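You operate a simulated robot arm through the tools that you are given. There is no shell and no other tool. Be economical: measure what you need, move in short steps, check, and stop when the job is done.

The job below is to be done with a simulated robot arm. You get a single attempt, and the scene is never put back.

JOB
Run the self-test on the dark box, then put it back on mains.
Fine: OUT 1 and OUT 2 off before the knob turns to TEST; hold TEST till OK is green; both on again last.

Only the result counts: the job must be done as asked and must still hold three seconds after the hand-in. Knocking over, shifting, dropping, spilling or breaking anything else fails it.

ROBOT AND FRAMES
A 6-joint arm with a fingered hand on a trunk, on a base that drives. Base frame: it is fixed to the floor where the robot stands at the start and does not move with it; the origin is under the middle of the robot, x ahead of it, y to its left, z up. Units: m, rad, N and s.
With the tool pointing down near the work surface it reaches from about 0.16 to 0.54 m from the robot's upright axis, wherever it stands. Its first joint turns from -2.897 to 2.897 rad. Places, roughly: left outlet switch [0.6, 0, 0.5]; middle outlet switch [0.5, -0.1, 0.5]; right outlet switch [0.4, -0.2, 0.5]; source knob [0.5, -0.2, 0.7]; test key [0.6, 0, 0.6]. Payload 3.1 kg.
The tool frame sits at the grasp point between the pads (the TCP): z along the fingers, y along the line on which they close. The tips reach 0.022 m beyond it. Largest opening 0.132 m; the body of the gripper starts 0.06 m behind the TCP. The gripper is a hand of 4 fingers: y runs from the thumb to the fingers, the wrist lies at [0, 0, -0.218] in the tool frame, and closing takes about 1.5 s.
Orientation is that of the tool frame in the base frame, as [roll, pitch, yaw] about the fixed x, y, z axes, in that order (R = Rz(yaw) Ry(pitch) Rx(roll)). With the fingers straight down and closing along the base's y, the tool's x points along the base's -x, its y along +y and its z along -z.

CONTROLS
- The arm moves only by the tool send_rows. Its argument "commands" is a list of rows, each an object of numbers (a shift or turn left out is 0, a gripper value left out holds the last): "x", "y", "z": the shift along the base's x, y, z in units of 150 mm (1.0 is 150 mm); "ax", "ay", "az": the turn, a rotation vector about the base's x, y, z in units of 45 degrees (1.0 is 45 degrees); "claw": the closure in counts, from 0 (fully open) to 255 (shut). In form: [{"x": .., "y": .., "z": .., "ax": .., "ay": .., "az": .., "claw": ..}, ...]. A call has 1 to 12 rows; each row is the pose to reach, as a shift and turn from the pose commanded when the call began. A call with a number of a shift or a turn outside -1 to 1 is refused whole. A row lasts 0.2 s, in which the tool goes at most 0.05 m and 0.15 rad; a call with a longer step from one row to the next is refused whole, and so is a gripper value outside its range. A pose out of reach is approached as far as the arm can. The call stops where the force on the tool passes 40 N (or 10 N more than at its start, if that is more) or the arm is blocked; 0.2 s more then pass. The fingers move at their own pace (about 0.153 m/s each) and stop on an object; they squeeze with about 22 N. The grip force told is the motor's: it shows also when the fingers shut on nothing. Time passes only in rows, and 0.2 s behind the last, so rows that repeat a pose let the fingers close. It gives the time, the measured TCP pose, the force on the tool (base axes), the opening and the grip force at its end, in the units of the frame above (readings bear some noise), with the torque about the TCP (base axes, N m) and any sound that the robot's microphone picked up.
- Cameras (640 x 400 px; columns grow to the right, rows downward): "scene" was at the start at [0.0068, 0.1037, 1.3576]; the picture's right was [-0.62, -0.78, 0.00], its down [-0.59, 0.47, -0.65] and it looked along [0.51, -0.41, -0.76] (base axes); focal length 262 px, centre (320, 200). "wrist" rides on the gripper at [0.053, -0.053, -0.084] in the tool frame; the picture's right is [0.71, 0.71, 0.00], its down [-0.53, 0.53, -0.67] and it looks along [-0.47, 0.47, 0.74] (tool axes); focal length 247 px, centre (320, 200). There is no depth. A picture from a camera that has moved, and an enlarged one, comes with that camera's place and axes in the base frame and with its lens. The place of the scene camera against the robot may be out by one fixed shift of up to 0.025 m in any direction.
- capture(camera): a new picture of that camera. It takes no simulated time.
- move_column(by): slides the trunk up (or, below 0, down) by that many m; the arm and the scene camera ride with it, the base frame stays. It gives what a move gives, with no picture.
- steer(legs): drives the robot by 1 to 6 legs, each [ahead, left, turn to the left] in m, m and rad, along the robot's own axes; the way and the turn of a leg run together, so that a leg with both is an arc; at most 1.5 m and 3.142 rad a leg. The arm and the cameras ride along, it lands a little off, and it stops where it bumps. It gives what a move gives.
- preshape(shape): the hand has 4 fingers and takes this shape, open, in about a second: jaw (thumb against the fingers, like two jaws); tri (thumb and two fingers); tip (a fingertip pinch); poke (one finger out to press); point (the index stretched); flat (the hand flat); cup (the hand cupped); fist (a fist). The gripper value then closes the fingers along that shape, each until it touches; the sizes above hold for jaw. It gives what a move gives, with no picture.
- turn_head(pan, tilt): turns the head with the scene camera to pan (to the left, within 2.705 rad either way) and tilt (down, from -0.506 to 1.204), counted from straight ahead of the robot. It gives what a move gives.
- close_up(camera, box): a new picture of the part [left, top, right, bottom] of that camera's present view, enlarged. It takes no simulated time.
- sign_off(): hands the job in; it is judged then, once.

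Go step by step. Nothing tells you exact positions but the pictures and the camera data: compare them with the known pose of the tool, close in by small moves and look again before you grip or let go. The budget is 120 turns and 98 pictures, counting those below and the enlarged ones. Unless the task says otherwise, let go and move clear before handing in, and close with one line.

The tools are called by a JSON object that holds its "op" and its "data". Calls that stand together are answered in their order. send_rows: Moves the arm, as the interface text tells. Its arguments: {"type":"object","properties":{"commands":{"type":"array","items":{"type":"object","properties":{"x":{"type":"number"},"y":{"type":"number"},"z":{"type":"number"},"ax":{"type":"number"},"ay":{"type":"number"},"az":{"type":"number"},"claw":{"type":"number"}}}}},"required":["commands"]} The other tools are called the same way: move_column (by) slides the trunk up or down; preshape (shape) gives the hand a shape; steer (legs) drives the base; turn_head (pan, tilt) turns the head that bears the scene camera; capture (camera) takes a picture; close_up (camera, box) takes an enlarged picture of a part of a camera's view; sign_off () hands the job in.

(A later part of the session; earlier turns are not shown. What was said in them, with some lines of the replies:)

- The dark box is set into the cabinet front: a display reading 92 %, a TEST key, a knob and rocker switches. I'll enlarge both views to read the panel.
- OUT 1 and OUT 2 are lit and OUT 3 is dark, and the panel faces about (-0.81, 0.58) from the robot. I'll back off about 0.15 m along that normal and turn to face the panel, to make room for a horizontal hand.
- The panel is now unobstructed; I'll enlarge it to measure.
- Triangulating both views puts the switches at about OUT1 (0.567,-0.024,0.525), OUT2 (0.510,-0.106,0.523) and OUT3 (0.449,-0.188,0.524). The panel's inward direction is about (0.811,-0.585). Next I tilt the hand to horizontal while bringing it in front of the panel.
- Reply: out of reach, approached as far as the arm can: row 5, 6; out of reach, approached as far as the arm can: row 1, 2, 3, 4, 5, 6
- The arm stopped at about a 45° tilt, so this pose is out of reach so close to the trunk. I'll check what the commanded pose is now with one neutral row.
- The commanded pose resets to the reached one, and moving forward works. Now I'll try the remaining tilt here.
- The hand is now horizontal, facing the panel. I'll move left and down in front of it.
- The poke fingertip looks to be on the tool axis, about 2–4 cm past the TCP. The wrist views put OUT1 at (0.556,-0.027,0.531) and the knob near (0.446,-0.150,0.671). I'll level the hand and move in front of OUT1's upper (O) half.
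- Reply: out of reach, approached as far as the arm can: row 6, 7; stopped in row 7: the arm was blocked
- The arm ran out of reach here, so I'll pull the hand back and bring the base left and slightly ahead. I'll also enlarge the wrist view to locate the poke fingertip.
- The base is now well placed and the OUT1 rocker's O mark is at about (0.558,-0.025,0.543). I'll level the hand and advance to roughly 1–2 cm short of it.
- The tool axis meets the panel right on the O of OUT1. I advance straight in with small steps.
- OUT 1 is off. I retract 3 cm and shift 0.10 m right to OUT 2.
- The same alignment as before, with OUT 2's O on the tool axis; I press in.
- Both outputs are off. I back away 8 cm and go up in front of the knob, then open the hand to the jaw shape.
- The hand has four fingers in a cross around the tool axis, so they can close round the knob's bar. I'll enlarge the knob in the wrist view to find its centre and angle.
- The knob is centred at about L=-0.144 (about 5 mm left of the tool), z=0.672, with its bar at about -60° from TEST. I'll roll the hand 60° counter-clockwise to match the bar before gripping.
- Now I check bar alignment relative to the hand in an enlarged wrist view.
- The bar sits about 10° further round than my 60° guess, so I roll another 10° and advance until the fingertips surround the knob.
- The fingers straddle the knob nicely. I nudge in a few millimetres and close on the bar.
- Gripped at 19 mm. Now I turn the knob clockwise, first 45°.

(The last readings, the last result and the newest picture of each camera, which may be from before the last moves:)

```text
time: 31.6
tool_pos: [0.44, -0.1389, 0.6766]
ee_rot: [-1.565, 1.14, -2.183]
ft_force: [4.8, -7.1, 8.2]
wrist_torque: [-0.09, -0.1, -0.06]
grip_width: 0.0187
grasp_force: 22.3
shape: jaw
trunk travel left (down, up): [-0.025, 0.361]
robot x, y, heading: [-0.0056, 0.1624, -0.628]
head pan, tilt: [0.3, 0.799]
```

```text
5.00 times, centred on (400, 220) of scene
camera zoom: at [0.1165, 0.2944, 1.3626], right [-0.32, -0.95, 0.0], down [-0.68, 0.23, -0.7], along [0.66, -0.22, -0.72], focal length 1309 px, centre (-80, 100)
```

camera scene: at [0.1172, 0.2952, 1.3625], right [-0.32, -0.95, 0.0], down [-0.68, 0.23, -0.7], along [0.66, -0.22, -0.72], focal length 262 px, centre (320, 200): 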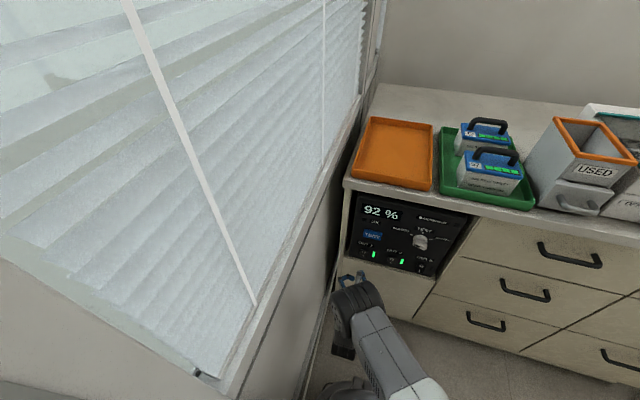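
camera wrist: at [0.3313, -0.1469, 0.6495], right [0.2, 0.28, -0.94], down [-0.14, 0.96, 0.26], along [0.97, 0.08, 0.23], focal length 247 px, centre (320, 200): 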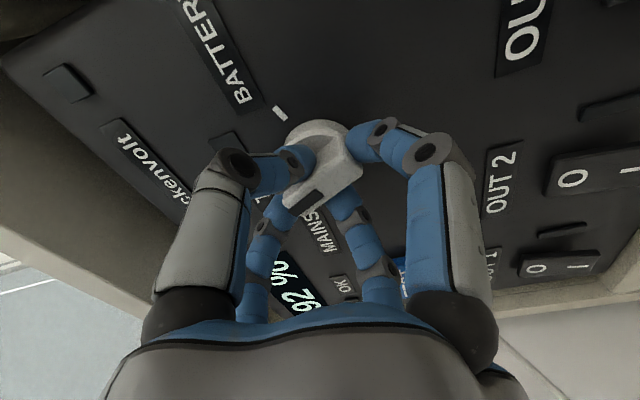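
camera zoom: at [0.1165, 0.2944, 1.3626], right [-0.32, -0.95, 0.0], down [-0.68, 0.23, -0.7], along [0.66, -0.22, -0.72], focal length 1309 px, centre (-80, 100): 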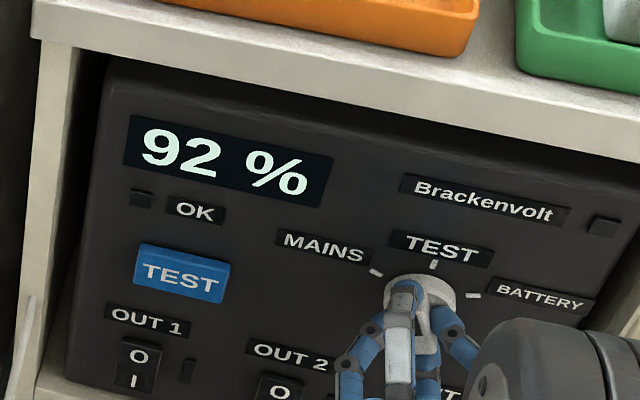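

The knob follows the hand. I continue about 22° more and then check the pointer against the TEST mark.

{"op": "send_rows", "data": {"commands": [{"ax": 0.136, "ay": -0.0962}, {"ax": 0.272, "ay": -0.1923}, {"ax": 0.4, "ay": -0.2827}, {"ax": 0.4, "ay": -0.2827}]}}

{"op": "close_up", "data": {"camera": "wrist", "box": [240, 100, 400, 225]}}

{"op": "close_up", "data": {"camera": "scene", "box": [380, 210, 460, 260]}}

```text
time: 32.6
tool_pos: [0.4399, -0.1394, 0.6766]
ee_rot: [-1.54, 1.524, -2.155]
ft_force: [3.7, -10.2, 9.9]
wrist_torque: [-0.07, -0.16, -0.14]
grip_width: 0.0188
grasp_force: 21.6
shape: jaw
trunk travel left (down, up): [-0.025, 0.361]
robot x, y, heading: [-0.004, 0.1651, -0.624]
head pan, tilt: [0.3, 0.799]
```

```text
3.20 times, centred on (320, 162) of wrist
camera zoom: at [0.3397, -0.135, 0.6251], right [0.39, 0.55, -0.74], down [-0.23, 0.84, 0.5], along [0.89, -0.03, 0.45], focal length 790 px, centre (320, 320)
```

zoom: 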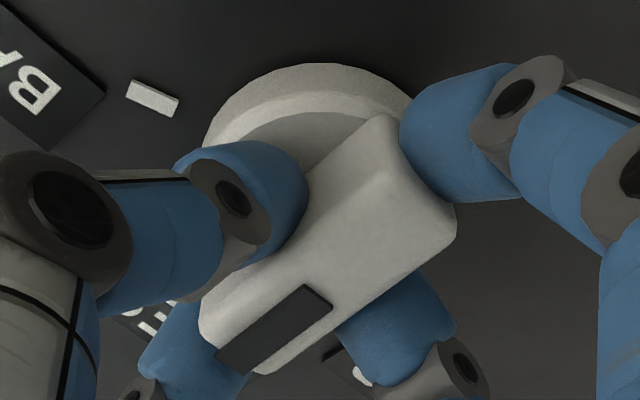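

```text
8.00 times, centred on (420, 235) of scene
camera zoom: at [0.1162, 0.2942, 1.3627], right [-0.32, -0.95, 0.0], down [-0.68, 0.23, -0.7], along [0.66, -0.22, -0.72], focal length 2095 px, centre (-480, -80)
```

zoom: 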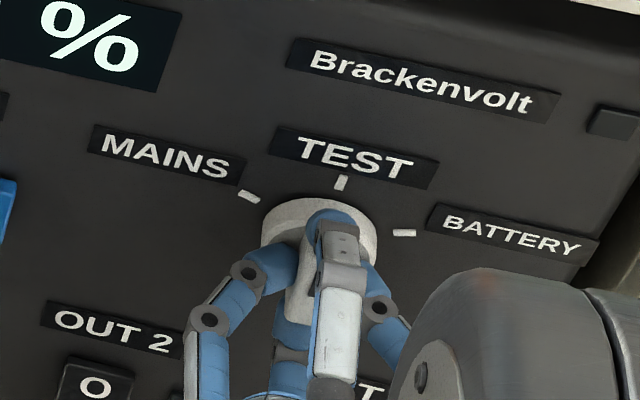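

The bar looks about 5° short of vertical, so I add 5°, then open the fingers and look at where the knob rests.

{"op": "send_rows", "data": {"commands": [{"ax": 0.0907, "ay": -0.064}, {"ax": 0.0907, "ay": -0.064}, {"ax": 0.0907, "ay": -0.064, "claw": 150}, {"ax": 0.0907, "ay": -0.064, "claw": 0}, {"ax": 0.0907, "ay": -0.064, "claw": 0}, {"ax": 0.0907, "ay": -0.064, "claw": 0}, {"ax": 0.0907, "ay": -0.064, "claw": 0}]}}

{"op": "close_up", "data": {"camera": "wrist", "box": [240, 100, 400, 225]}}

{"op": "close_up", "data": {"camera": "scene", "box": [360, 195, 460, 260]}}

```text
time: 34.2
tool_pos: [0.44, -0.1382, 0.6763]
ee_rot: [1.581, 1.534, 0.968]
ft_force: [0.5, -0.5, 0.7]
wrist_torque: [0.02, 0.0, 0.01]
grip_width: 0.1318
grasp_force: 0.1
shape: jaw
trunk travel left (down, up): [-0.025, 0.361]
robot x, y, heading: [-0.004, 0.1606, -0.623]
head pan, tilt: [0.3, 0.799]
```

```text
3.20 times, centred on (320, 162) of wrist
camera zoom: at [0.3422, -0.1306, 0.6202], right [0.42, 0.6, -0.68], down [-0.25, 0.8, 0.55], along [0.87, -0.06, 0.49], focal length 790 px, centre (320, 320)
```

zoom: 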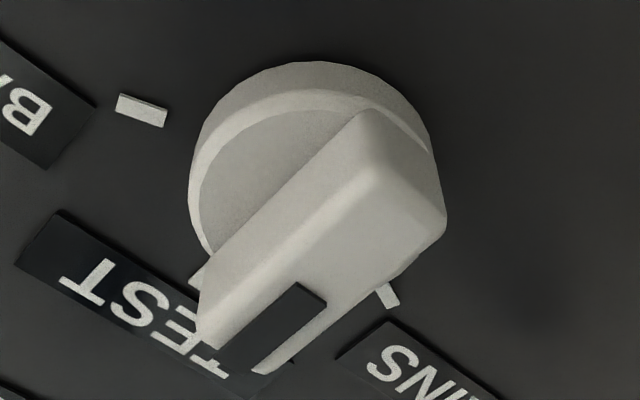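

```text
6.15 times, centred on (410, 228) of scene
camera zoom: at [0.1167, 0.2949, 1.3625], right [-0.32, -0.95, 0.0], down [-0.68, 0.23, -0.7], along [0.66, -0.22, -0.72], focal length 1611 px, centre (-234, 31)
```

zoom: 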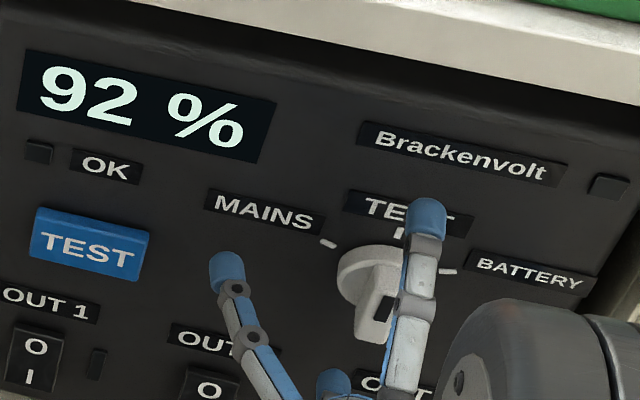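

Fingers are open; I retract 7 cm to see the knob clearly.

{"op": "send_rows", "data": {"commands": [{"x": -0.13, "y": 0.094}, {"x": -0.26, "y": 0.188}, {"x": -0.39, "y": 0.28}, {"x": -0.39, "y": 0.28}]}}

{"op": "close_up", "data": {"camera": "wrist", "box": [220, 60, 420, 185]}}

{"op": "close_up", "data": {"camera": "scene", "box": [360, 195, 460, 260]}}

```text
time: 35.2
tool_pos: [0.3822, -0.0961, 0.6758]
ee_rot: [1.588, 1.534, 0.975]
ft_force: [0.1, -1.1, -0.3]
wrist_torque: [-0.02, -0.01, -0.01]
grip_width: 0.1317
grasp_force: 0.1
shape: jaw
trunk travel left (down, up): [-0.025, 0.361]
robot x, y, heading: [-0.0006, 0.1597, -0.625]
head pan, tilt: [0.3, 0.799]
```

```text
3.20 times, centred on (320, 122) of wrist
camera zoom: at [0.284, -0.0883, 0.6197], right [0.42, 0.6, -0.68], down [-0.25, 0.8, 0.55], along [0.87, -0.06, 0.49], focal length 790 px, centre (320, 448)
```

zoom: 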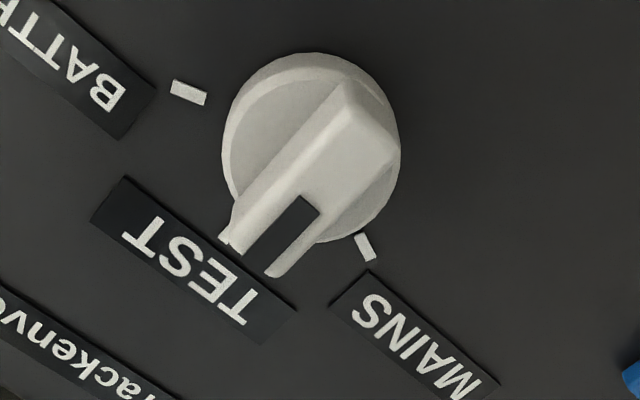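

```text
6.15 times, centred on (410, 228) of scene
camera zoom: at [0.1167, 0.2949, 1.3626], right [-0.32, -0.95, 0.0], down [-0.68, 0.23, -0.7], along [0.66, -0.22, -0.72], focal length 1611 px, centre (-234, 31)
```

zoom: 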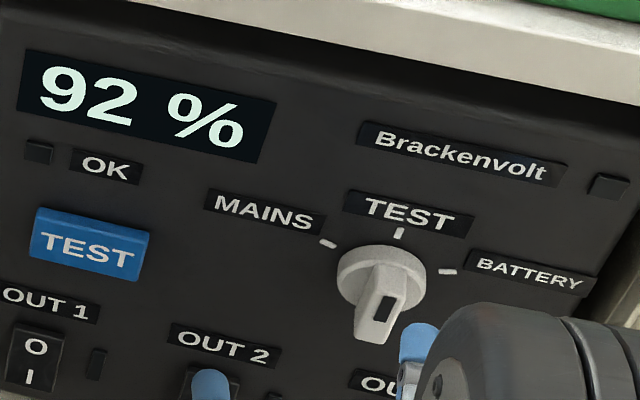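

The pointer is within about 3° of the TEST mark. Now I take the poke shape and move in front of the TEST key (about L=-0.282, z=0.642).

{"op": "preshape", "data": {"shape": "poke"}}

{"op": "send_rows", "data": {"commands": [{"x": 0.13, "y": 0.14, "z": -0.045}, {"x": 0.28, "y": 0.25, "z": -0.09}, {"x": 0.43, "y": 0.36, "z": -0.135}, {"x": 0.59, "y": 0.47, "z": -0.18}, {"x": 0.747, "y": 0.58, "z": -0.227}, {"x": 0.747, "y": 0.58, "z": -0.227}]}}

{"op": "capture", "data": {"camera": "wrist"}}

{"op": "close_up", "data": {"camera": "scene", "box": [330, 190, 470, 278]}}

```text
time: 36.1
tool_pos: [0.382, -0.0967, 0.6752]
ee_rot: [1.581, 1.534, 0.962]
ft_force: [-0.4, 0.5, 1.4]
wrist_torque: [0.04, -0.03, -0.03]
grip_width: 0.0
grasp_force: 0.0
shape: poke
trunk travel left (down, up): [-0.025, 0.361]
robot x, y, heading: [-0.0056, 0.1628, -0.626]
head pan, tilt: [0.3, 0.799]
```

```text
time: 37.5
tool_pos: [0.4961, -0.0085, 0.6426]
ee_rot: [1.585, 1.536, 0.971]
ft_force: [0.1, -0.1, 0.5]
wrist_torque: [0.0, 0.01, 0.02]
grip_width: 0.0003
grasp_force: 0.1
shape: poke
trunk travel left (down, up): [-0.025, 0.361]
robot x, y, heading: [-0.005, 0.158, -0.63]
head pan, tilt: [0.3, 0.799]
```

```text
54 pictures are left
camera wrist: at [0.3978, -0.001, 0.5862], right [0.42, 0.6, -0.68], down [-0.25, 0.8, 0.55], along [0.87, -0.06, 0.49], focal length 247 px, centre (320, 200)
```

wrist: 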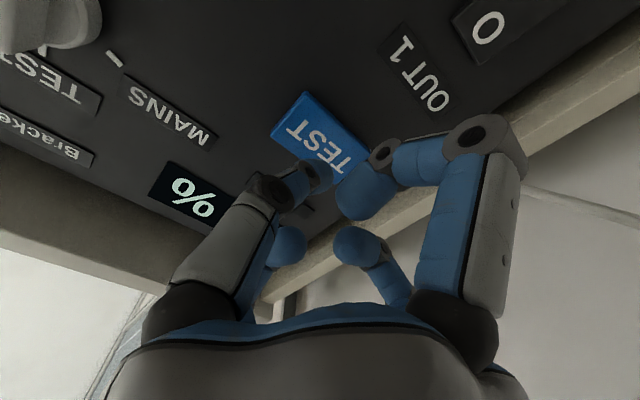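

```text
4.55 times, centred on (400, 234) of scene
camera zoom: at [0.1167, 0.295, 1.3625], right [-0.32, -0.95, 0.0], down [-0.68, 0.23, -0.7], along [0.66, -0.22, -0.72], focal length 1190 px, centre (-44, 46)
```

zoom: 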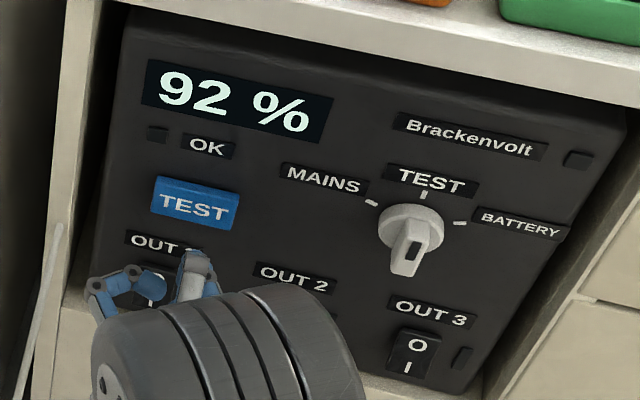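

The tool axis points at the middle of the TEST key. I press in small steps and watch the OK lamp.

{"op": "send_rows", "data": {"commands": [{"x": 0.054, "y": -0.039}, {"x": 0.081, "y": -0.0585}, {"x": 0.108, "y": -0.078}, {"x": 0.135, "y": -0.0975}, {"x": 0.162, "y": -0.117}]}}

{"op": "close_up", "data": {"camera": "scene", "box": [330, 190, 470, 278]}}

{"op": "capture", "data": {"camera": "wrist"}}

```text
time: 38.7
tool_pos: [0.5187, -0.0281, 0.6423]
ee_rot: [1.592, 1.534, 0.976]
ft_force: [0.2, 0.1, 1.1]
wrist_torque: [0.01, 0.01, 0.02]
grip_width: 0.0001
grasp_force: 0.1
shape: poke
trunk travel left (down, up): [-0.025, 0.361]
robot x, y, heading: [-0.0053, 0.1613, -0.627]
head pan, tilt: [0.3, 0.799]
```

```text
4.55 times, centred on (400, 234) of scene
camera zoom: at [0.1167, 0.2949, 1.3625], right [-0.32, -0.95, 0.0], down [-0.68, 0.23, -0.7], along [0.66, -0.22, -0.72], focal length 1190 px, centre (-44, 46)
```

zoom: 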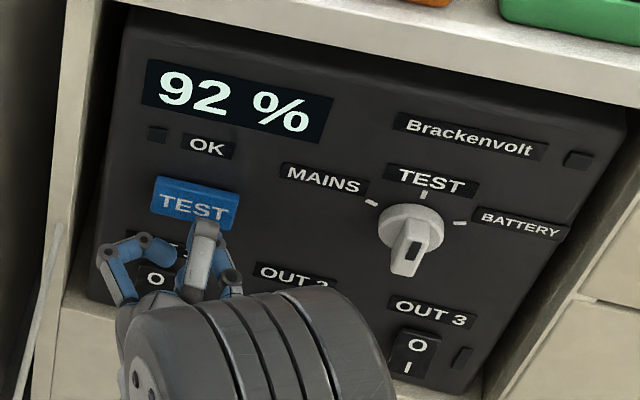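

```text
51 pictures are left
camera wrist: at [0.4205, -0.0197, 0.5861], right [0.42, 0.6, -0.68], down [-0.25, 0.8, 0.55], along [0.87, -0.06, 0.49], focal length 247 px, centre (320, 200)
```

wrist: 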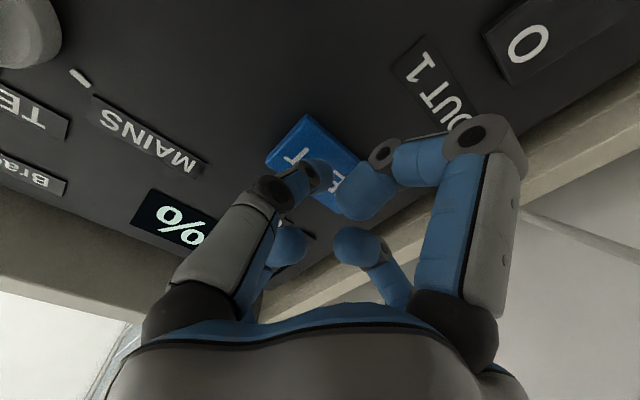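

No contact force yet; I press further.

{"op": "send_rows", "data": {"commands": [{"x": 0.0215, "y": -0.0155}, {"x": 0.043, "y": -0.031}, {"x": 0.065, "y": -0.047}]}}

{"op": "close_up", "data": {"camera": "scene", "box": [330, 190, 470, 278]}}

```text
time: 39.5
tool_pos: [0.5279, -0.0344, 0.6432]
ee_rot: [1.58, 1.533, 0.966]
ft_force: [-3.1, 2.0, 1.2]
wrist_torque: [0.01, -0.06, -0.01]
grip_width: 0.0
grasp_force: 0.0
shape: poke
trunk travel left (down, up): [-0.025, 0.361]
robot x, y, heading: [-0.0049, 0.1598, -0.625]
head pan, tilt: [0.3, 0.799]
heard: click
```

```text
4.55 times, centred on (400, 234) of scene
camera zoom: at [0.1162, 0.2951, 1.3626], right [-0.32, -0.95, 0.0], down [-0.68, 0.23, -0.7], along [0.66, -0.22, -0.72], focal length 1190 px, centre (-44, 46)
```

zoom: 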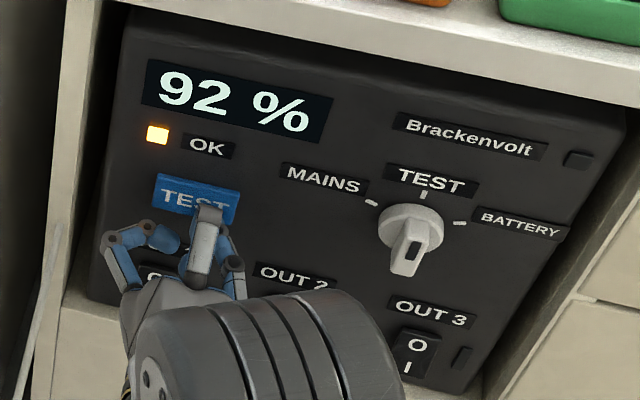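

The lamp went amber with a click, so the test is running. I add a millimetre for margin and hold.

{"op": "send_rows", "data": {"commands": [{"x": 0.006, "y": -0.004}, {"x": 0.006, "y": -0.004}, {"x": 0.006, "y": -0.004}, {"x": 0.006, "y": -0.004}, {"x": 0.006, "y": -0.004}, {"x": 0.006, "y": -0.004}, {"x": 0.006, "y": -0.004}, {"x": 0.006, "y": -0.004}, {"x": 0.006, "y": -0.004}, {"x": 0.006, "y": -0.004}, {"x": 0.006, "y": -0.004}, {"x": 0.006, "y": -0.004}]}}

{"op": "close_up", "data": {"camera": "scene", "box": [330, 190, 470, 278]}}

```text
time: 42.1
tool_pos: [0.529, -0.0356, 0.6409]
ee_rot: [1.576, 1.534, 0.959]
ft_force: [-5.8, 4.6, -0.6]
wrist_torque: [-0.01, 0.01, 0.0]
grip_width: 0.0
grasp_force: 0.1
shape: poke
trunk travel left (down, up): [-0.025, 0.361]
robot x, y, heading: [-0.0046, 0.16, -0.624]
head pan, tilt: [0.3, 0.799]
```

```text
4.55 times, centred on (400, 234) of scene
camera zoom: at [0.1162, 0.2953, 1.3626], right [-0.32, -0.95, 0.0], down [-0.68, 0.23, -0.7], along [0.66, -0.22, -0.72], focal length 1190 px, centre (-44, 46)
```

zoom: 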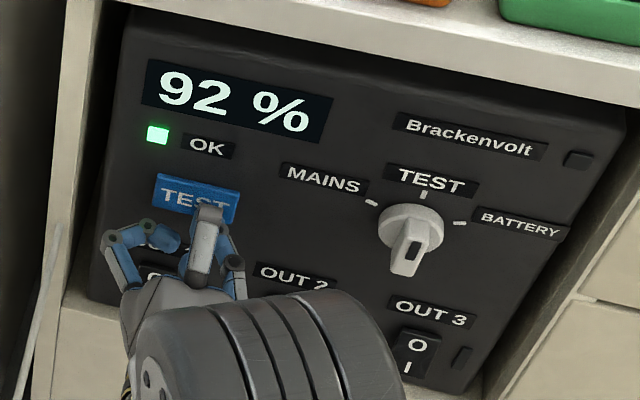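

OK is green. I retract from the key and go back in front of the knob, opening the hand to jaw.

{"op": "send_rows", "data": {"commands": [{"x": -0.11, "y": 0.08}, {"x": -0.22, "y": 0.16}, {"x": -0.325, "y": 0.234}, {"x": -0.45, "y": 0.11, "z": 0.04}, {"x": -0.58, "y": -0.02, "z": 0.09}, {"x": -0.71, "y": -0.15, "z": 0.14}, {"x": -0.85, "y": -0.28, "z": 0.19}, {"x": -0.98, "y": -0.403, "z": 0.233}, {"x": -0.98, "y": -0.403, "z": 0.233}]}}

{"op": "preshape", "data": {"shape": "jaw"}}

{"op": "close_up", "data": {"camera": "wrist", "box": [220, 60, 420, 185]}}

{"op": "close_up", "data": {"camera": "scene", "box": [330, 190, 470, 278]}}

```text
time: 44.1
tool_pos: [0.3808, -0.0952, 0.6761]
ee_rot: [1.587, 1.534, 0.973]
ft_force: [0.4, 0.0, -0.1]
wrist_torque: [-0.04, -0.01, 0.0]
grip_width: 0.0
grasp_force: 0.0
shape: poke
trunk travel left (down, up): [-0.025, 0.361]
robot x, y, heading: [-0.0038, 0.1607, -0.632]
head pan, tilt: [0.3, 0.799]
```

```text
time: 45.0
tool_pos: [0.3815, -0.095, 0.6766]
ee_rot: [1.581, 1.534, 0.965]
ft_force: [0.7, -0.3, 0.6]
wrist_torque: [0.0, -0.02, 0.01]
grip_width: 0.1318
grasp_force: 0.0
shape: jaw
trunk travel left (down, up): [-0.025, 0.361]
robot x, y, heading: [-0.0004, 0.1631, -0.631]
head pan, tilt: [0.3, 0.799]
```

```text
3.20 times, centred on (320, 122) of wrist
camera zoom: at [0.2841, -0.0876, 0.6203], right [0.42, 0.6, -0.68], down [-0.25, 0.8, 0.55], along [0.87, -0.06, 0.49], focal length 790 px, centre (320, 448)
```

zoom: 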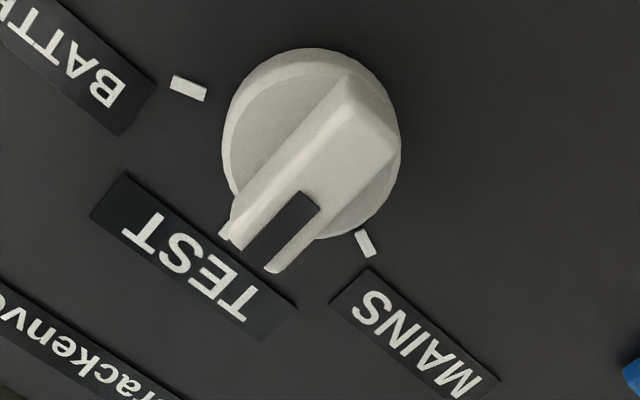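

```text
4.55 times, centred on (400, 234) of scene
camera zoom: at [0.1167, 0.2949, 1.3626], right [-0.32, -0.95, 0.0], down [-0.68, 0.23, -0.7], along [0.66, -0.22, -0.72], focal length 1190 px, centre (-44, 46)
```

zoom: 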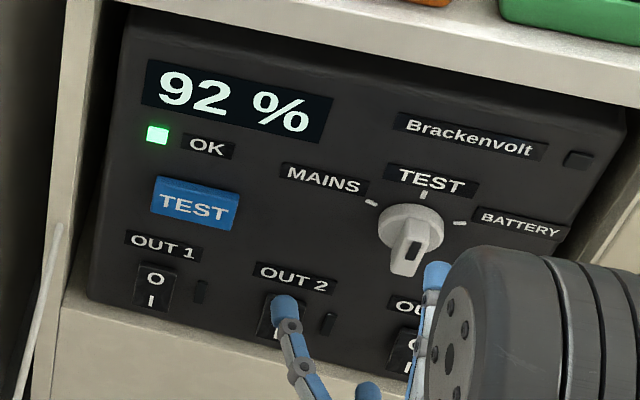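

OK stays lit green. I advance back onto the knob and grip it.

{"op": "send_rows", "data": {"commands": [{"x": 0.08, "y": -0.058}, {"x": 0.16, "y": -0.116}, {"x": 0.24, "y": -0.174}, {"x": 0.32, "y": -0.231}, {"x": 0.4, "y": -0.289, "claw": 0}, {"x": 0.4, "y": -0.289, "claw": 150}, {"x": 0.4, "y": -0.289, "claw": 255}, {"x": 0.4, "y": -0.289, "claw": 255}, {"x": 0.4, "y": -0.289, "claw": 255}, {"x": 0.4, "y": -0.289, "claw": 255}, {"x": 0.4, "y": -0.289, "claw": 255}, {"x": 0.4, "y": -0.289, "claw": 255}]}}

{"op": "capture", "data": {"camera": "wrist"}}

```text
time: 47.6
tool_pos: [0.4413, -0.1395, 0.6764]
ee_rot: [1.585, 1.534, 0.966]
ft_force: [0.2, -1.8, -0.8]
wrist_torque: [0.01, 0.01, -0.06]
grip_width: 0.0289
grasp_force: 21.9
shape: jaw
trunk travel left (down, up): [-0.025, 0.361]
robot x, y, heading: [-0.005, 0.1618, -0.624]
head pan, tilt: [0.3, 0.799]
```

```text
46 pictures are left
camera wrist: at [0.3437, -0.1315, 0.6212], right [0.42, 0.6, -0.68], down [-0.25, 0.8, 0.55], along [0.87, -0.06, 0.49], focal length 247 px, centre (320, 200)
```

wrist: 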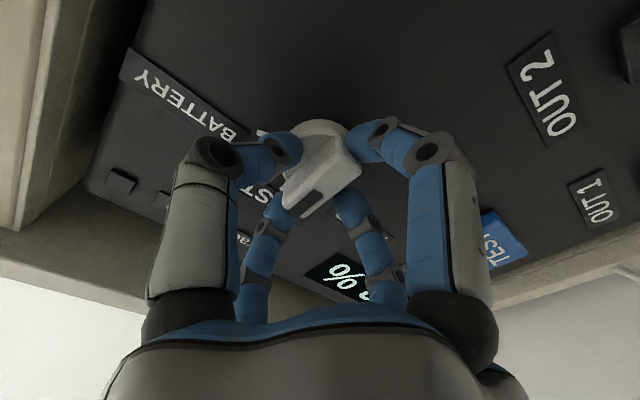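

Gripped, with a slightly wider opening. I turn counter-clockwise 45° and check.

{"op": "send_rows", "data": {"commands": [{"ax": -0.136, "ay": 0.0962}, {"ax": -0.272, "ay": 0.1923}, {"ax": -0.408, "ay": 0.2885}, {"ax": -0.5445, "ay": 0.3847}, {"ax": -0.68, "ay": 0.481}, {"ax": -0.8167, "ay": 0.577}]}}

{"op": "capture", "data": {"camera": "wrist"}}

{"op": "close_up", "data": {"camera": "scene", "box": [350, 190, 460, 260]}}

```text
time: 49.0
tool_pos: [0.4407, -0.1386, 0.6754]
ee_rot: [-1.575, 0.82, -2.19]
ft_force: [1.8, -2.7, -7.3]
wrist_torque: [0.12, 0.11, -0.05]
grip_width: 0.0287
grasp_force: 22.0
shape: jaw
trunk travel left (down, up): [-0.025, 0.361]
robot x, y, heading: [-0.0036, 0.1607, -0.628]
head pan, tilt: [0.3, 0.799]
```

```text
45 pictures are left
camera wrist: at [0.3301, -0.1507, 0.6725], right [0.02, 0.03, -1.0], down [-0.12, 0.99, 0.03], along [0.99, 0.12, 0.02], focal length 247 px, centre (320, 200)
```

wrist: 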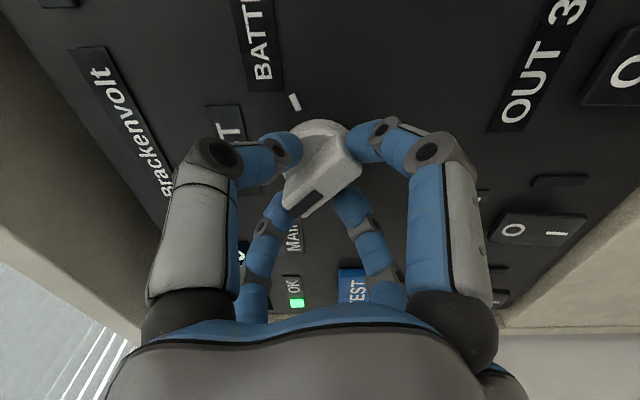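

```text
5.71 times, centred on (405, 225) of scene
camera zoom: at [0.1176, 0.294, 1.3625], right [-0.32, -0.95, 0.0], down [-0.68, 0.23, -0.7], along [0.66, -0.22, -0.72], focal length 1496 px, centre (-166, 57)
```

zoom: 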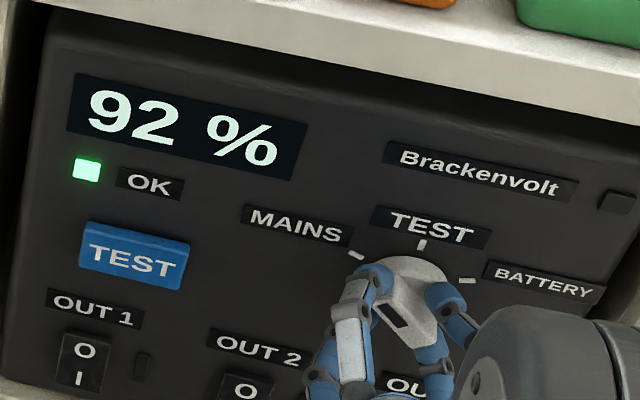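

The knob follows. I turn another 28° to the original grip angle, then release and check.

{"op": "send_rows", "data": {"commands": [{"ax": -0.136, "ay": 0.0962}, {"ax": -0.272, "ay": 0.1923}, {"ax": -0.408, "ay": 0.2885}, {"ax": -0.508, "ay": 0.359}, {"ax": -0.508, "ay": 0.359}]}}

{"op": "capture", "data": {"camera": "wrist"}}

{"op": "close_up", "data": {"camera": "scene", "box": [350, 190, 460, 260]}}

```text
time: 50.2
tool_pos: [0.4408, -0.1385, 0.676]
ee_rot: [-1.575, 0.333, -2.187]
ft_force: [-0.1, 0.0, -13.4]
wrist_torque: [0.66, -0.06, -0.02]
grip_width: 0.0284
grasp_force: 21.7
shape: jaw
trunk travel left (down, up): [-0.025, 0.361]
robot x, y, heading: [-0.0005, 0.1591, -0.631]
head pan, tilt: [0.3, 0.799]
```

```text
43 pictures are left
camera wrist: at [0.3346, -0.1445, 0.7078], right [-0.25, -0.36, -0.9], down [-0.16, 0.93, -0.32], along [0.95, 0.06, -0.29], focal length 247 px, centre (320, 200)
```

wrist: 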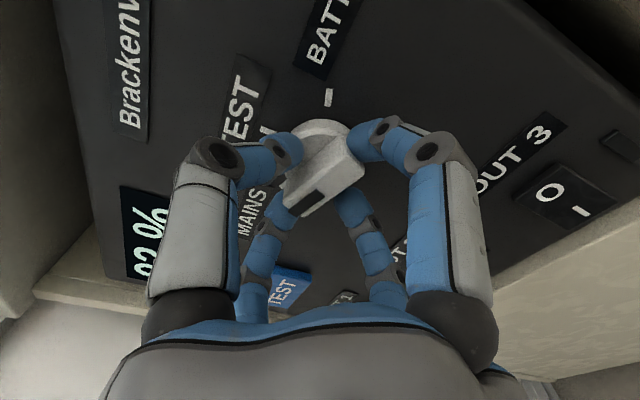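

```text
5.71 times, centred on (405, 225) of scene
camera zoom: at [0.1179, 0.2939, 1.3625], right [-0.32, -0.95, 0.0], down [-0.68, 0.23, -0.7], along [0.66, -0.22, -0.72], focal length 1496 px, centre (-166, 57)
```

zoom: 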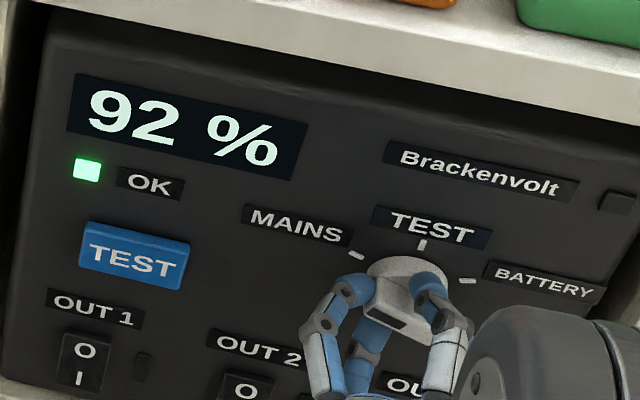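

A rise in torque suggests the knob reached its MAINS stop. I release and retract to look.

{"op": "send_rows", "data": {"commands": [{"claw": 150}, {"claw": 0}, {"claw": 0}, {"claw": 0}, {"claw": 0}, {"x": -0.13, "y": 0.094}, {"x": -0.26, "y": 0.188}, {"x": -0.39, "y": 0.28}, {"x": -0.39, "y": 0.28}]}}

{"op": "close_up", "data": {"camera": "wrist", "box": [220, 40, 420, 165]}}

{"op": "close_up", "data": {"camera": "scene", "box": [330, 190, 470, 278]}}

```text
time: 52.2
tool_pos: [0.384, -0.0942, 0.6762]
ee_rot: [-1.571, 0.334, -2.186]
ft_force: [0.0, -0.2, 0.1]
wrist_torque: [0.01, 0.01, -0.02]
grip_width: 0.1317
grasp_force: 0.1
shape: jaw
trunk travel left (down, up): [-0.025, 0.361]
robot x, y, heading: [-0.0024, 0.1615, -0.63]
head pan, tilt: [0.3, 0.799]
```

```text
3.20 times, centred on (320, 102) of wrist
camera zoom: at [0.2763, -0.1011, 0.7091], right [-0.25, -0.36, -0.9], down [-0.16, 0.93, -0.32], along [0.95, 0.06, -0.29], focal length 790 px, centre (320, 512)
```

zoom: 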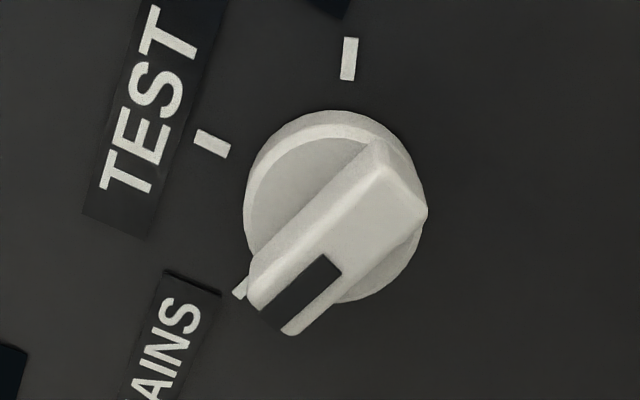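

```text
4.55 times, centred on (400, 234) of scene
camera zoom: at [0.1167, 0.2949, 1.3626], right [-0.32, -0.95, 0.0], down [-0.68, 0.23, -0.7], along [0.66, -0.22, -0.72], focal length 1190 px, centre (-44, 46)
```

zoom: 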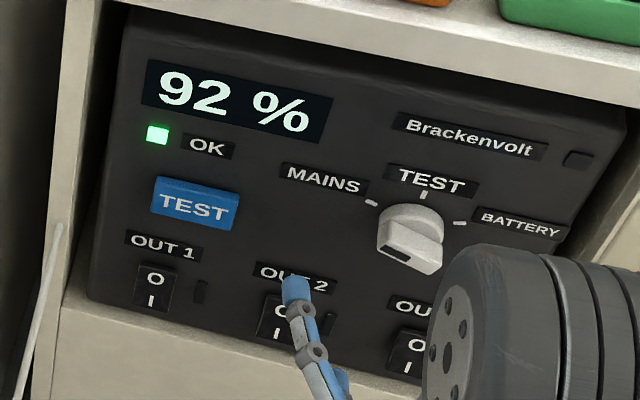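

The knob points at MAINS again and OK is still green. Next I take the poke shape, roll the hand back upright and go to OUT 1's lower (I) half.

{"op": "preshape", "data": {"shape": "poke"}}

{"op": "send_rows", "data": {"commands": [{"x": 0.045, "y": 0.063, "z": -0.145, "ax": 0.136, "ay": -0.0962}, {"x": 0.09, "y": 0.127, "z": -0.29, "ax": 0.272, "ay": -0.1923}, {"x": 0.136, "y": 0.19, "z": -0.433, "ax": 0.408, "ay": -0.2885}, {"x": 0.182, "y": 0.253, "z": -0.578, "ax": 0.5445, "ay": -0.3847}, {"x": 0.227, "y": 0.317, "z": -0.722, "ax": 0.68, "ay": -0.481}, {"x": 0.273, "y": 0.38, "z": -0.867, "ax": 0.8167, "ay": -0.577}]}}

{"op": "send_rows", "data": {"commands": [{"x": 0.13, "y": 0.075, "z": -0.05, "ax": 0.12, "ay": -0.083}, {"x": 0.27, "y": 0.15, "z": -0.1, "ax": 0.235, "ay": -0.166}, {"x": 0.4, "y": 0.225, "z": -0.145, "ax": 0.353, "ay": -0.249}, {"x": 0.533, "y": 0.298, "z": -0.19, "ax": 0.47, "ay": -0.332}, {"x": 0.533, "y": 0.298, "z": -0.19, "ax": 0.47, "ay": -0.332}]}}

{"op": "capture", "data": {"camera": "wrist"}}

{"op": "close_up", "data": {"camera": "scene", "box": [330, 190, 470, 278]}}

```text
time: 53.1
tool_pos: [0.383, -0.0955, 0.6764]
ee_rot: [-1.57, 0.332, -2.188]
ft_force: [-0.6, 0.2, -0.8]
wrist_torque: [0.01, 0.01, 0.01]
grip_width: 0.0003
grasp_force: 0.1
shape: poke
trunk travel left (down, up): [-0.025, 0.361]
robot x, y, heading: [-0.006, 0.1629, -0.625]
head pan, tilt: [0.3, 0.799]
```

```text
time: 54.5
tool_pos: [0.4238, -0.0388, 0.5448]
ee_rot: [-1.571, 1.122, -2.187]
ft_force: [0.9, -0.7, -1.2]
wrist_torque: [0.0, -0.04, 0.01]
grip_width: 0.0001
grasp_force: 0.1
shape: poke
trunk travel left (down, up): [-0.025, 0.361]
robot x, y, heading: [-0.0059, 0.16, -0.63]
head pan, tilt: [0.3, 0.799]
```

```text
time: 55.7
tool_pos: [0.5027, 0.005, 0.5176]
ee_rot: [1.954, 1.569, 1.338]
ft_force: [0.2, -0.4, 0.7]
wrist_torque: [0.01, -0.02, -0.02]
grip_width: 0.0
grasp_force: 0.1
shape: poke
trunk travel left (down, up): [-0.025, 0.361]
robot x, y, heading: [-0.0046, 0.1625, -0.631]
head pan, tilt: [0.3, 0.799]
```

```text
39 pictures are left
camera wrist: at [0.4051, 0.0117, 0.4636], right [0.41, 0.58, -0.71], down [-0.24, 0.81, 0.53], along [0.88, -0.04, 0.47], focal length 247 px, centre (320, 200)
```

wrist: 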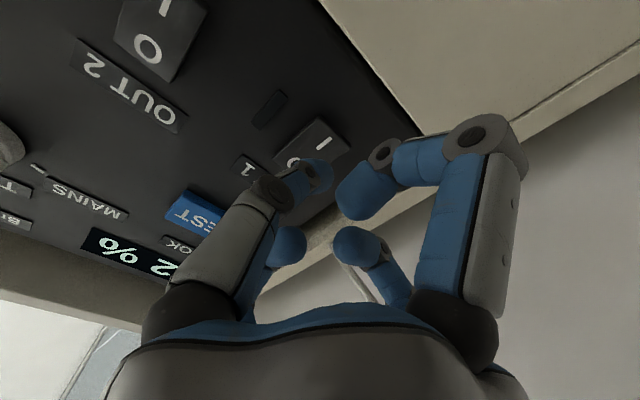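

```text
4.55 times, centred on (400, 234) of scene
camera zoom: at [0.1167, 0.295, 1.3625], right [-0.32, -0.95, 0.0], down [-0.68, 0.23, -0.7], along [0.66, -0.22, -0.72], focal length 1190 px, centre (-44, 46)
```

zoom: 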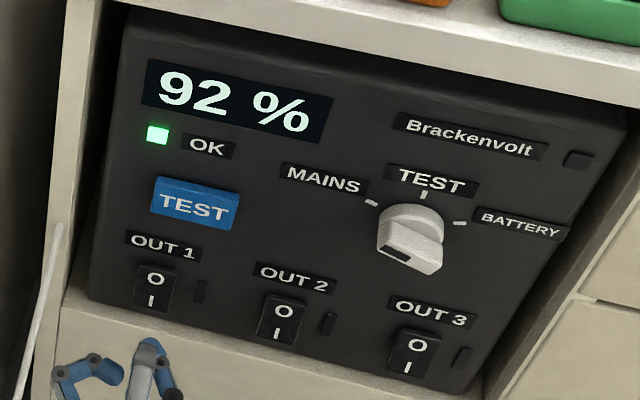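

The I mark of OUT 1 is on the tool axis. I press in.

{"op": "send_rows", "data": {"commands": [{"x": 0.07, "y": -0.05}, {"x": 0.113, "y": -0.081}, {"x": 0.14, "y": -0.101}, {"x": 0.167, "y": -0.12}, {"x": 0.189, "y": -0.136}, {"x": 0.211, "y": -0.152}]}}

{"op": "close_up", "data": {"camera": "scene", "box": [330, 190, 470, 278]}}

```text
time: 57.1
tool_pos: [0.5357, -0.0184, 0.5181]
ee_rot: [-2.66, 1.57, 3.009]
ft_force: [-8.4, 4.3, 0.5]
wrist_torque: [-0.03, -0.03, 0.01]
grip_width: 0.0
grasp_force: 0.0
shape: poke
trunk travel left (down, up): [-0.025, 0.361]
robot x, y, heading: [-0.0013, 0.1593, -0.627]
head pan, tilt: [0.3, 0.799]
```

```text
4.55 times, centred on (400, 234) of scene
camera zoom: at [0.1158, 0.2954, 1.3626], right [-0.32, -0.95, 0.0], down [-0.68, 0.23, -0.7], along [0.66, -0.22, -0.72], focal length 1190 px, centre (-44, 46)
```

zoom: 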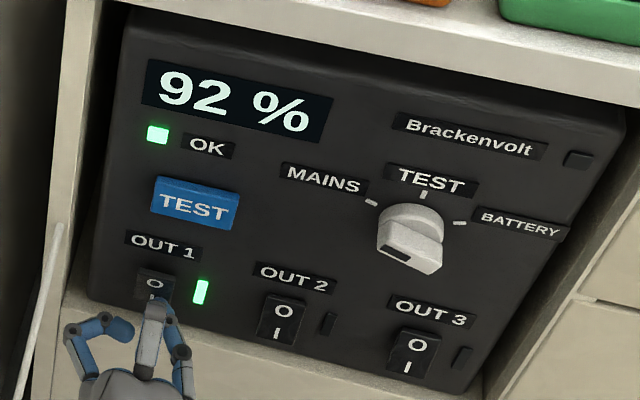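

OUT 1 is on again. I retract and shift to OUT 2.

{"op": "send_rows", "data": {"commands": [{"x": -0.095, "y": 0.068}, {"x": -0.189, "y": 0.137}, {"x": -0.288, "y": 0.0}, {"x": -0.386, "y": -0.137}, {"x": -0.485, "y": -0.273}, {"x": -0.583, "y": -0.409}, {"x": -0.583, "y": -0.409}]}}

{"op": "capture", "data": {"camera": "wrist"}}

```text
time: 58.7
tool_pos: [0.447, -0.0795, 0.5182]
ee_rot: [1.746, 1.57, 1.134]
ft_force: [1.0, 0.0, 1.1]
wrist_torque: [0.01, 0.0, -0.02]
grip_width: 0.0
grasp_force: 0.1
shape: poke
trunk travel left (down, up): [-0.025, 0.361]
robot x, y, heading: [-0.0062, 0.1639, -0.625]
head pan, tilt: [0.3, 0.799]
```

```text
36 pictures are left
camera wrist: at [0.3487, -0.0736, 0.4645], right [0.41, 0.58, -0.71], down [-0.24, 0.81, 0.53], along [0.88, -0.04, 0.47], focal length 247 px, centre (320, 200)
```

wrist: 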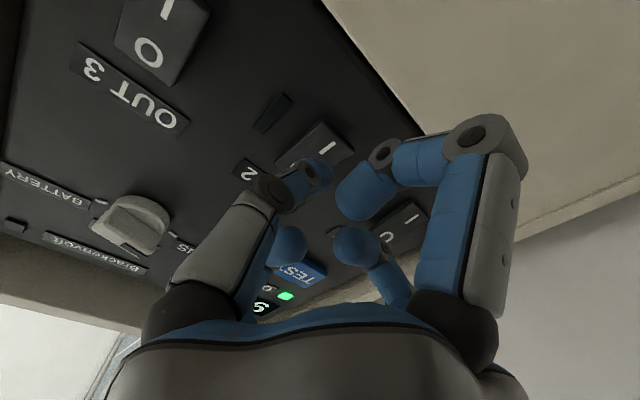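

Aligned the same way; I press OUT 2's I.

{"op": "send_rows", "data": {"commands": [{"x": 0.054, "y": -0.039}, {"x": 0.097, "y": -0.07}, {"x": 0.124, "y": -0.089}, {"x": 0.151, "y": -0.108}, {"x": 0.173, "y": -0.124}, {"x": 0.195, "y": -0.14}]}}

{"op": "close_up", "data": {"camera": "scene", "box": [330, 190, 470, 278]}}

```text
time: 60.1
tool_pos: [0.4758, -0.0993, 0.5164]
ee_rot: [3.111, 1.571, 2.496]
ft_force: [-10.2, 5.0, 1.3]
wrist_torque: [-0.04, -0.04, 0.0]
grip_width: 0.0
grasp_force: 0.1
shape: poke
trunk travel left (down, up): [-0.025, 0.361]
robot x, y, heading: [-0.0025, 0.1611, -0.629]
head pan, tilt: [0.3, 0.799]
```

```text
4.55 times, centred on (400, 234) of scene
camera zoom: at [0.1156, 0.2955, 1.3626], right [-0.32, -0.95, 0.0], down [-0.68, 0.23, -0.7], along [0.66, -0.22, -0.72], focal length 1190 px, centre (-44, 46)
```

zoom: 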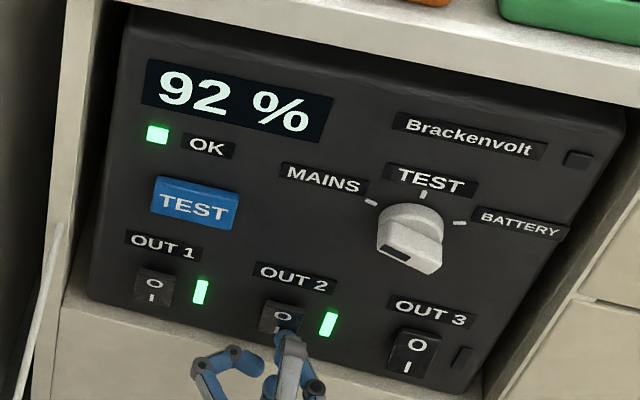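

Both outputs are on, the knob is on MAINS and OK is green. I move clear and check once more.

{"op": "send_rows", "data": {"commands": [{"x": -0.13, "y": 0.094}, {"x": -0.26, "y": 0.188}, {"x": -0.39, "y": 0.28}, {"x": -0.5, "y": 0.36}, {"x": -0.5, "y": 0.36}]}}

{"op": "close_up", "data": {"camera": "scene", "box": [320, 100, 540, 280]}}

```text
time: 61.3
tool_pos: [0.4019, -0.0464, 0.5181]
ee_rot: [1.77, 1.57, 1.155]
ft_force: [-0.3, 0.0, -0.1]
wrist_torque: [-0.03, -0.04, 0.0]
grip_width: 0.0
grasp_force: 0.0
shape: poke
trunk travel left (down, up): [-0.025, 0.361]
robot x, y, heading: [-0.0004, 0.1654, -0.628]
head pan, tilt: [0.3, 0.799]
```

```text
2.22 times, centred on (430, 190) of scene
camera zoom: at [0.1167, 0.2949, 1.3625], right [-0.32, -0.95, 0.0], down [-0.68, 0.23, -0.7], along [0.66, -0.22, -0.72], focal length 582 px, centre (76, 222)
```

zoom: 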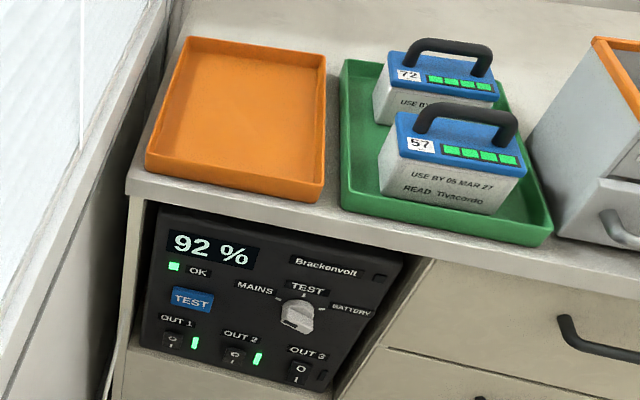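

Everything on the panel is as asked and the hand is clear, so I hand in.

{"op": "sign_off", "data": {}}

```text
The job is handed in.
```

The self-test passed and the box is back on mains: OK is green, the knob is at MAINS, and OUT 1 and OUT 2 were switched back on last. OUT 3 was off at the start and I left it off.
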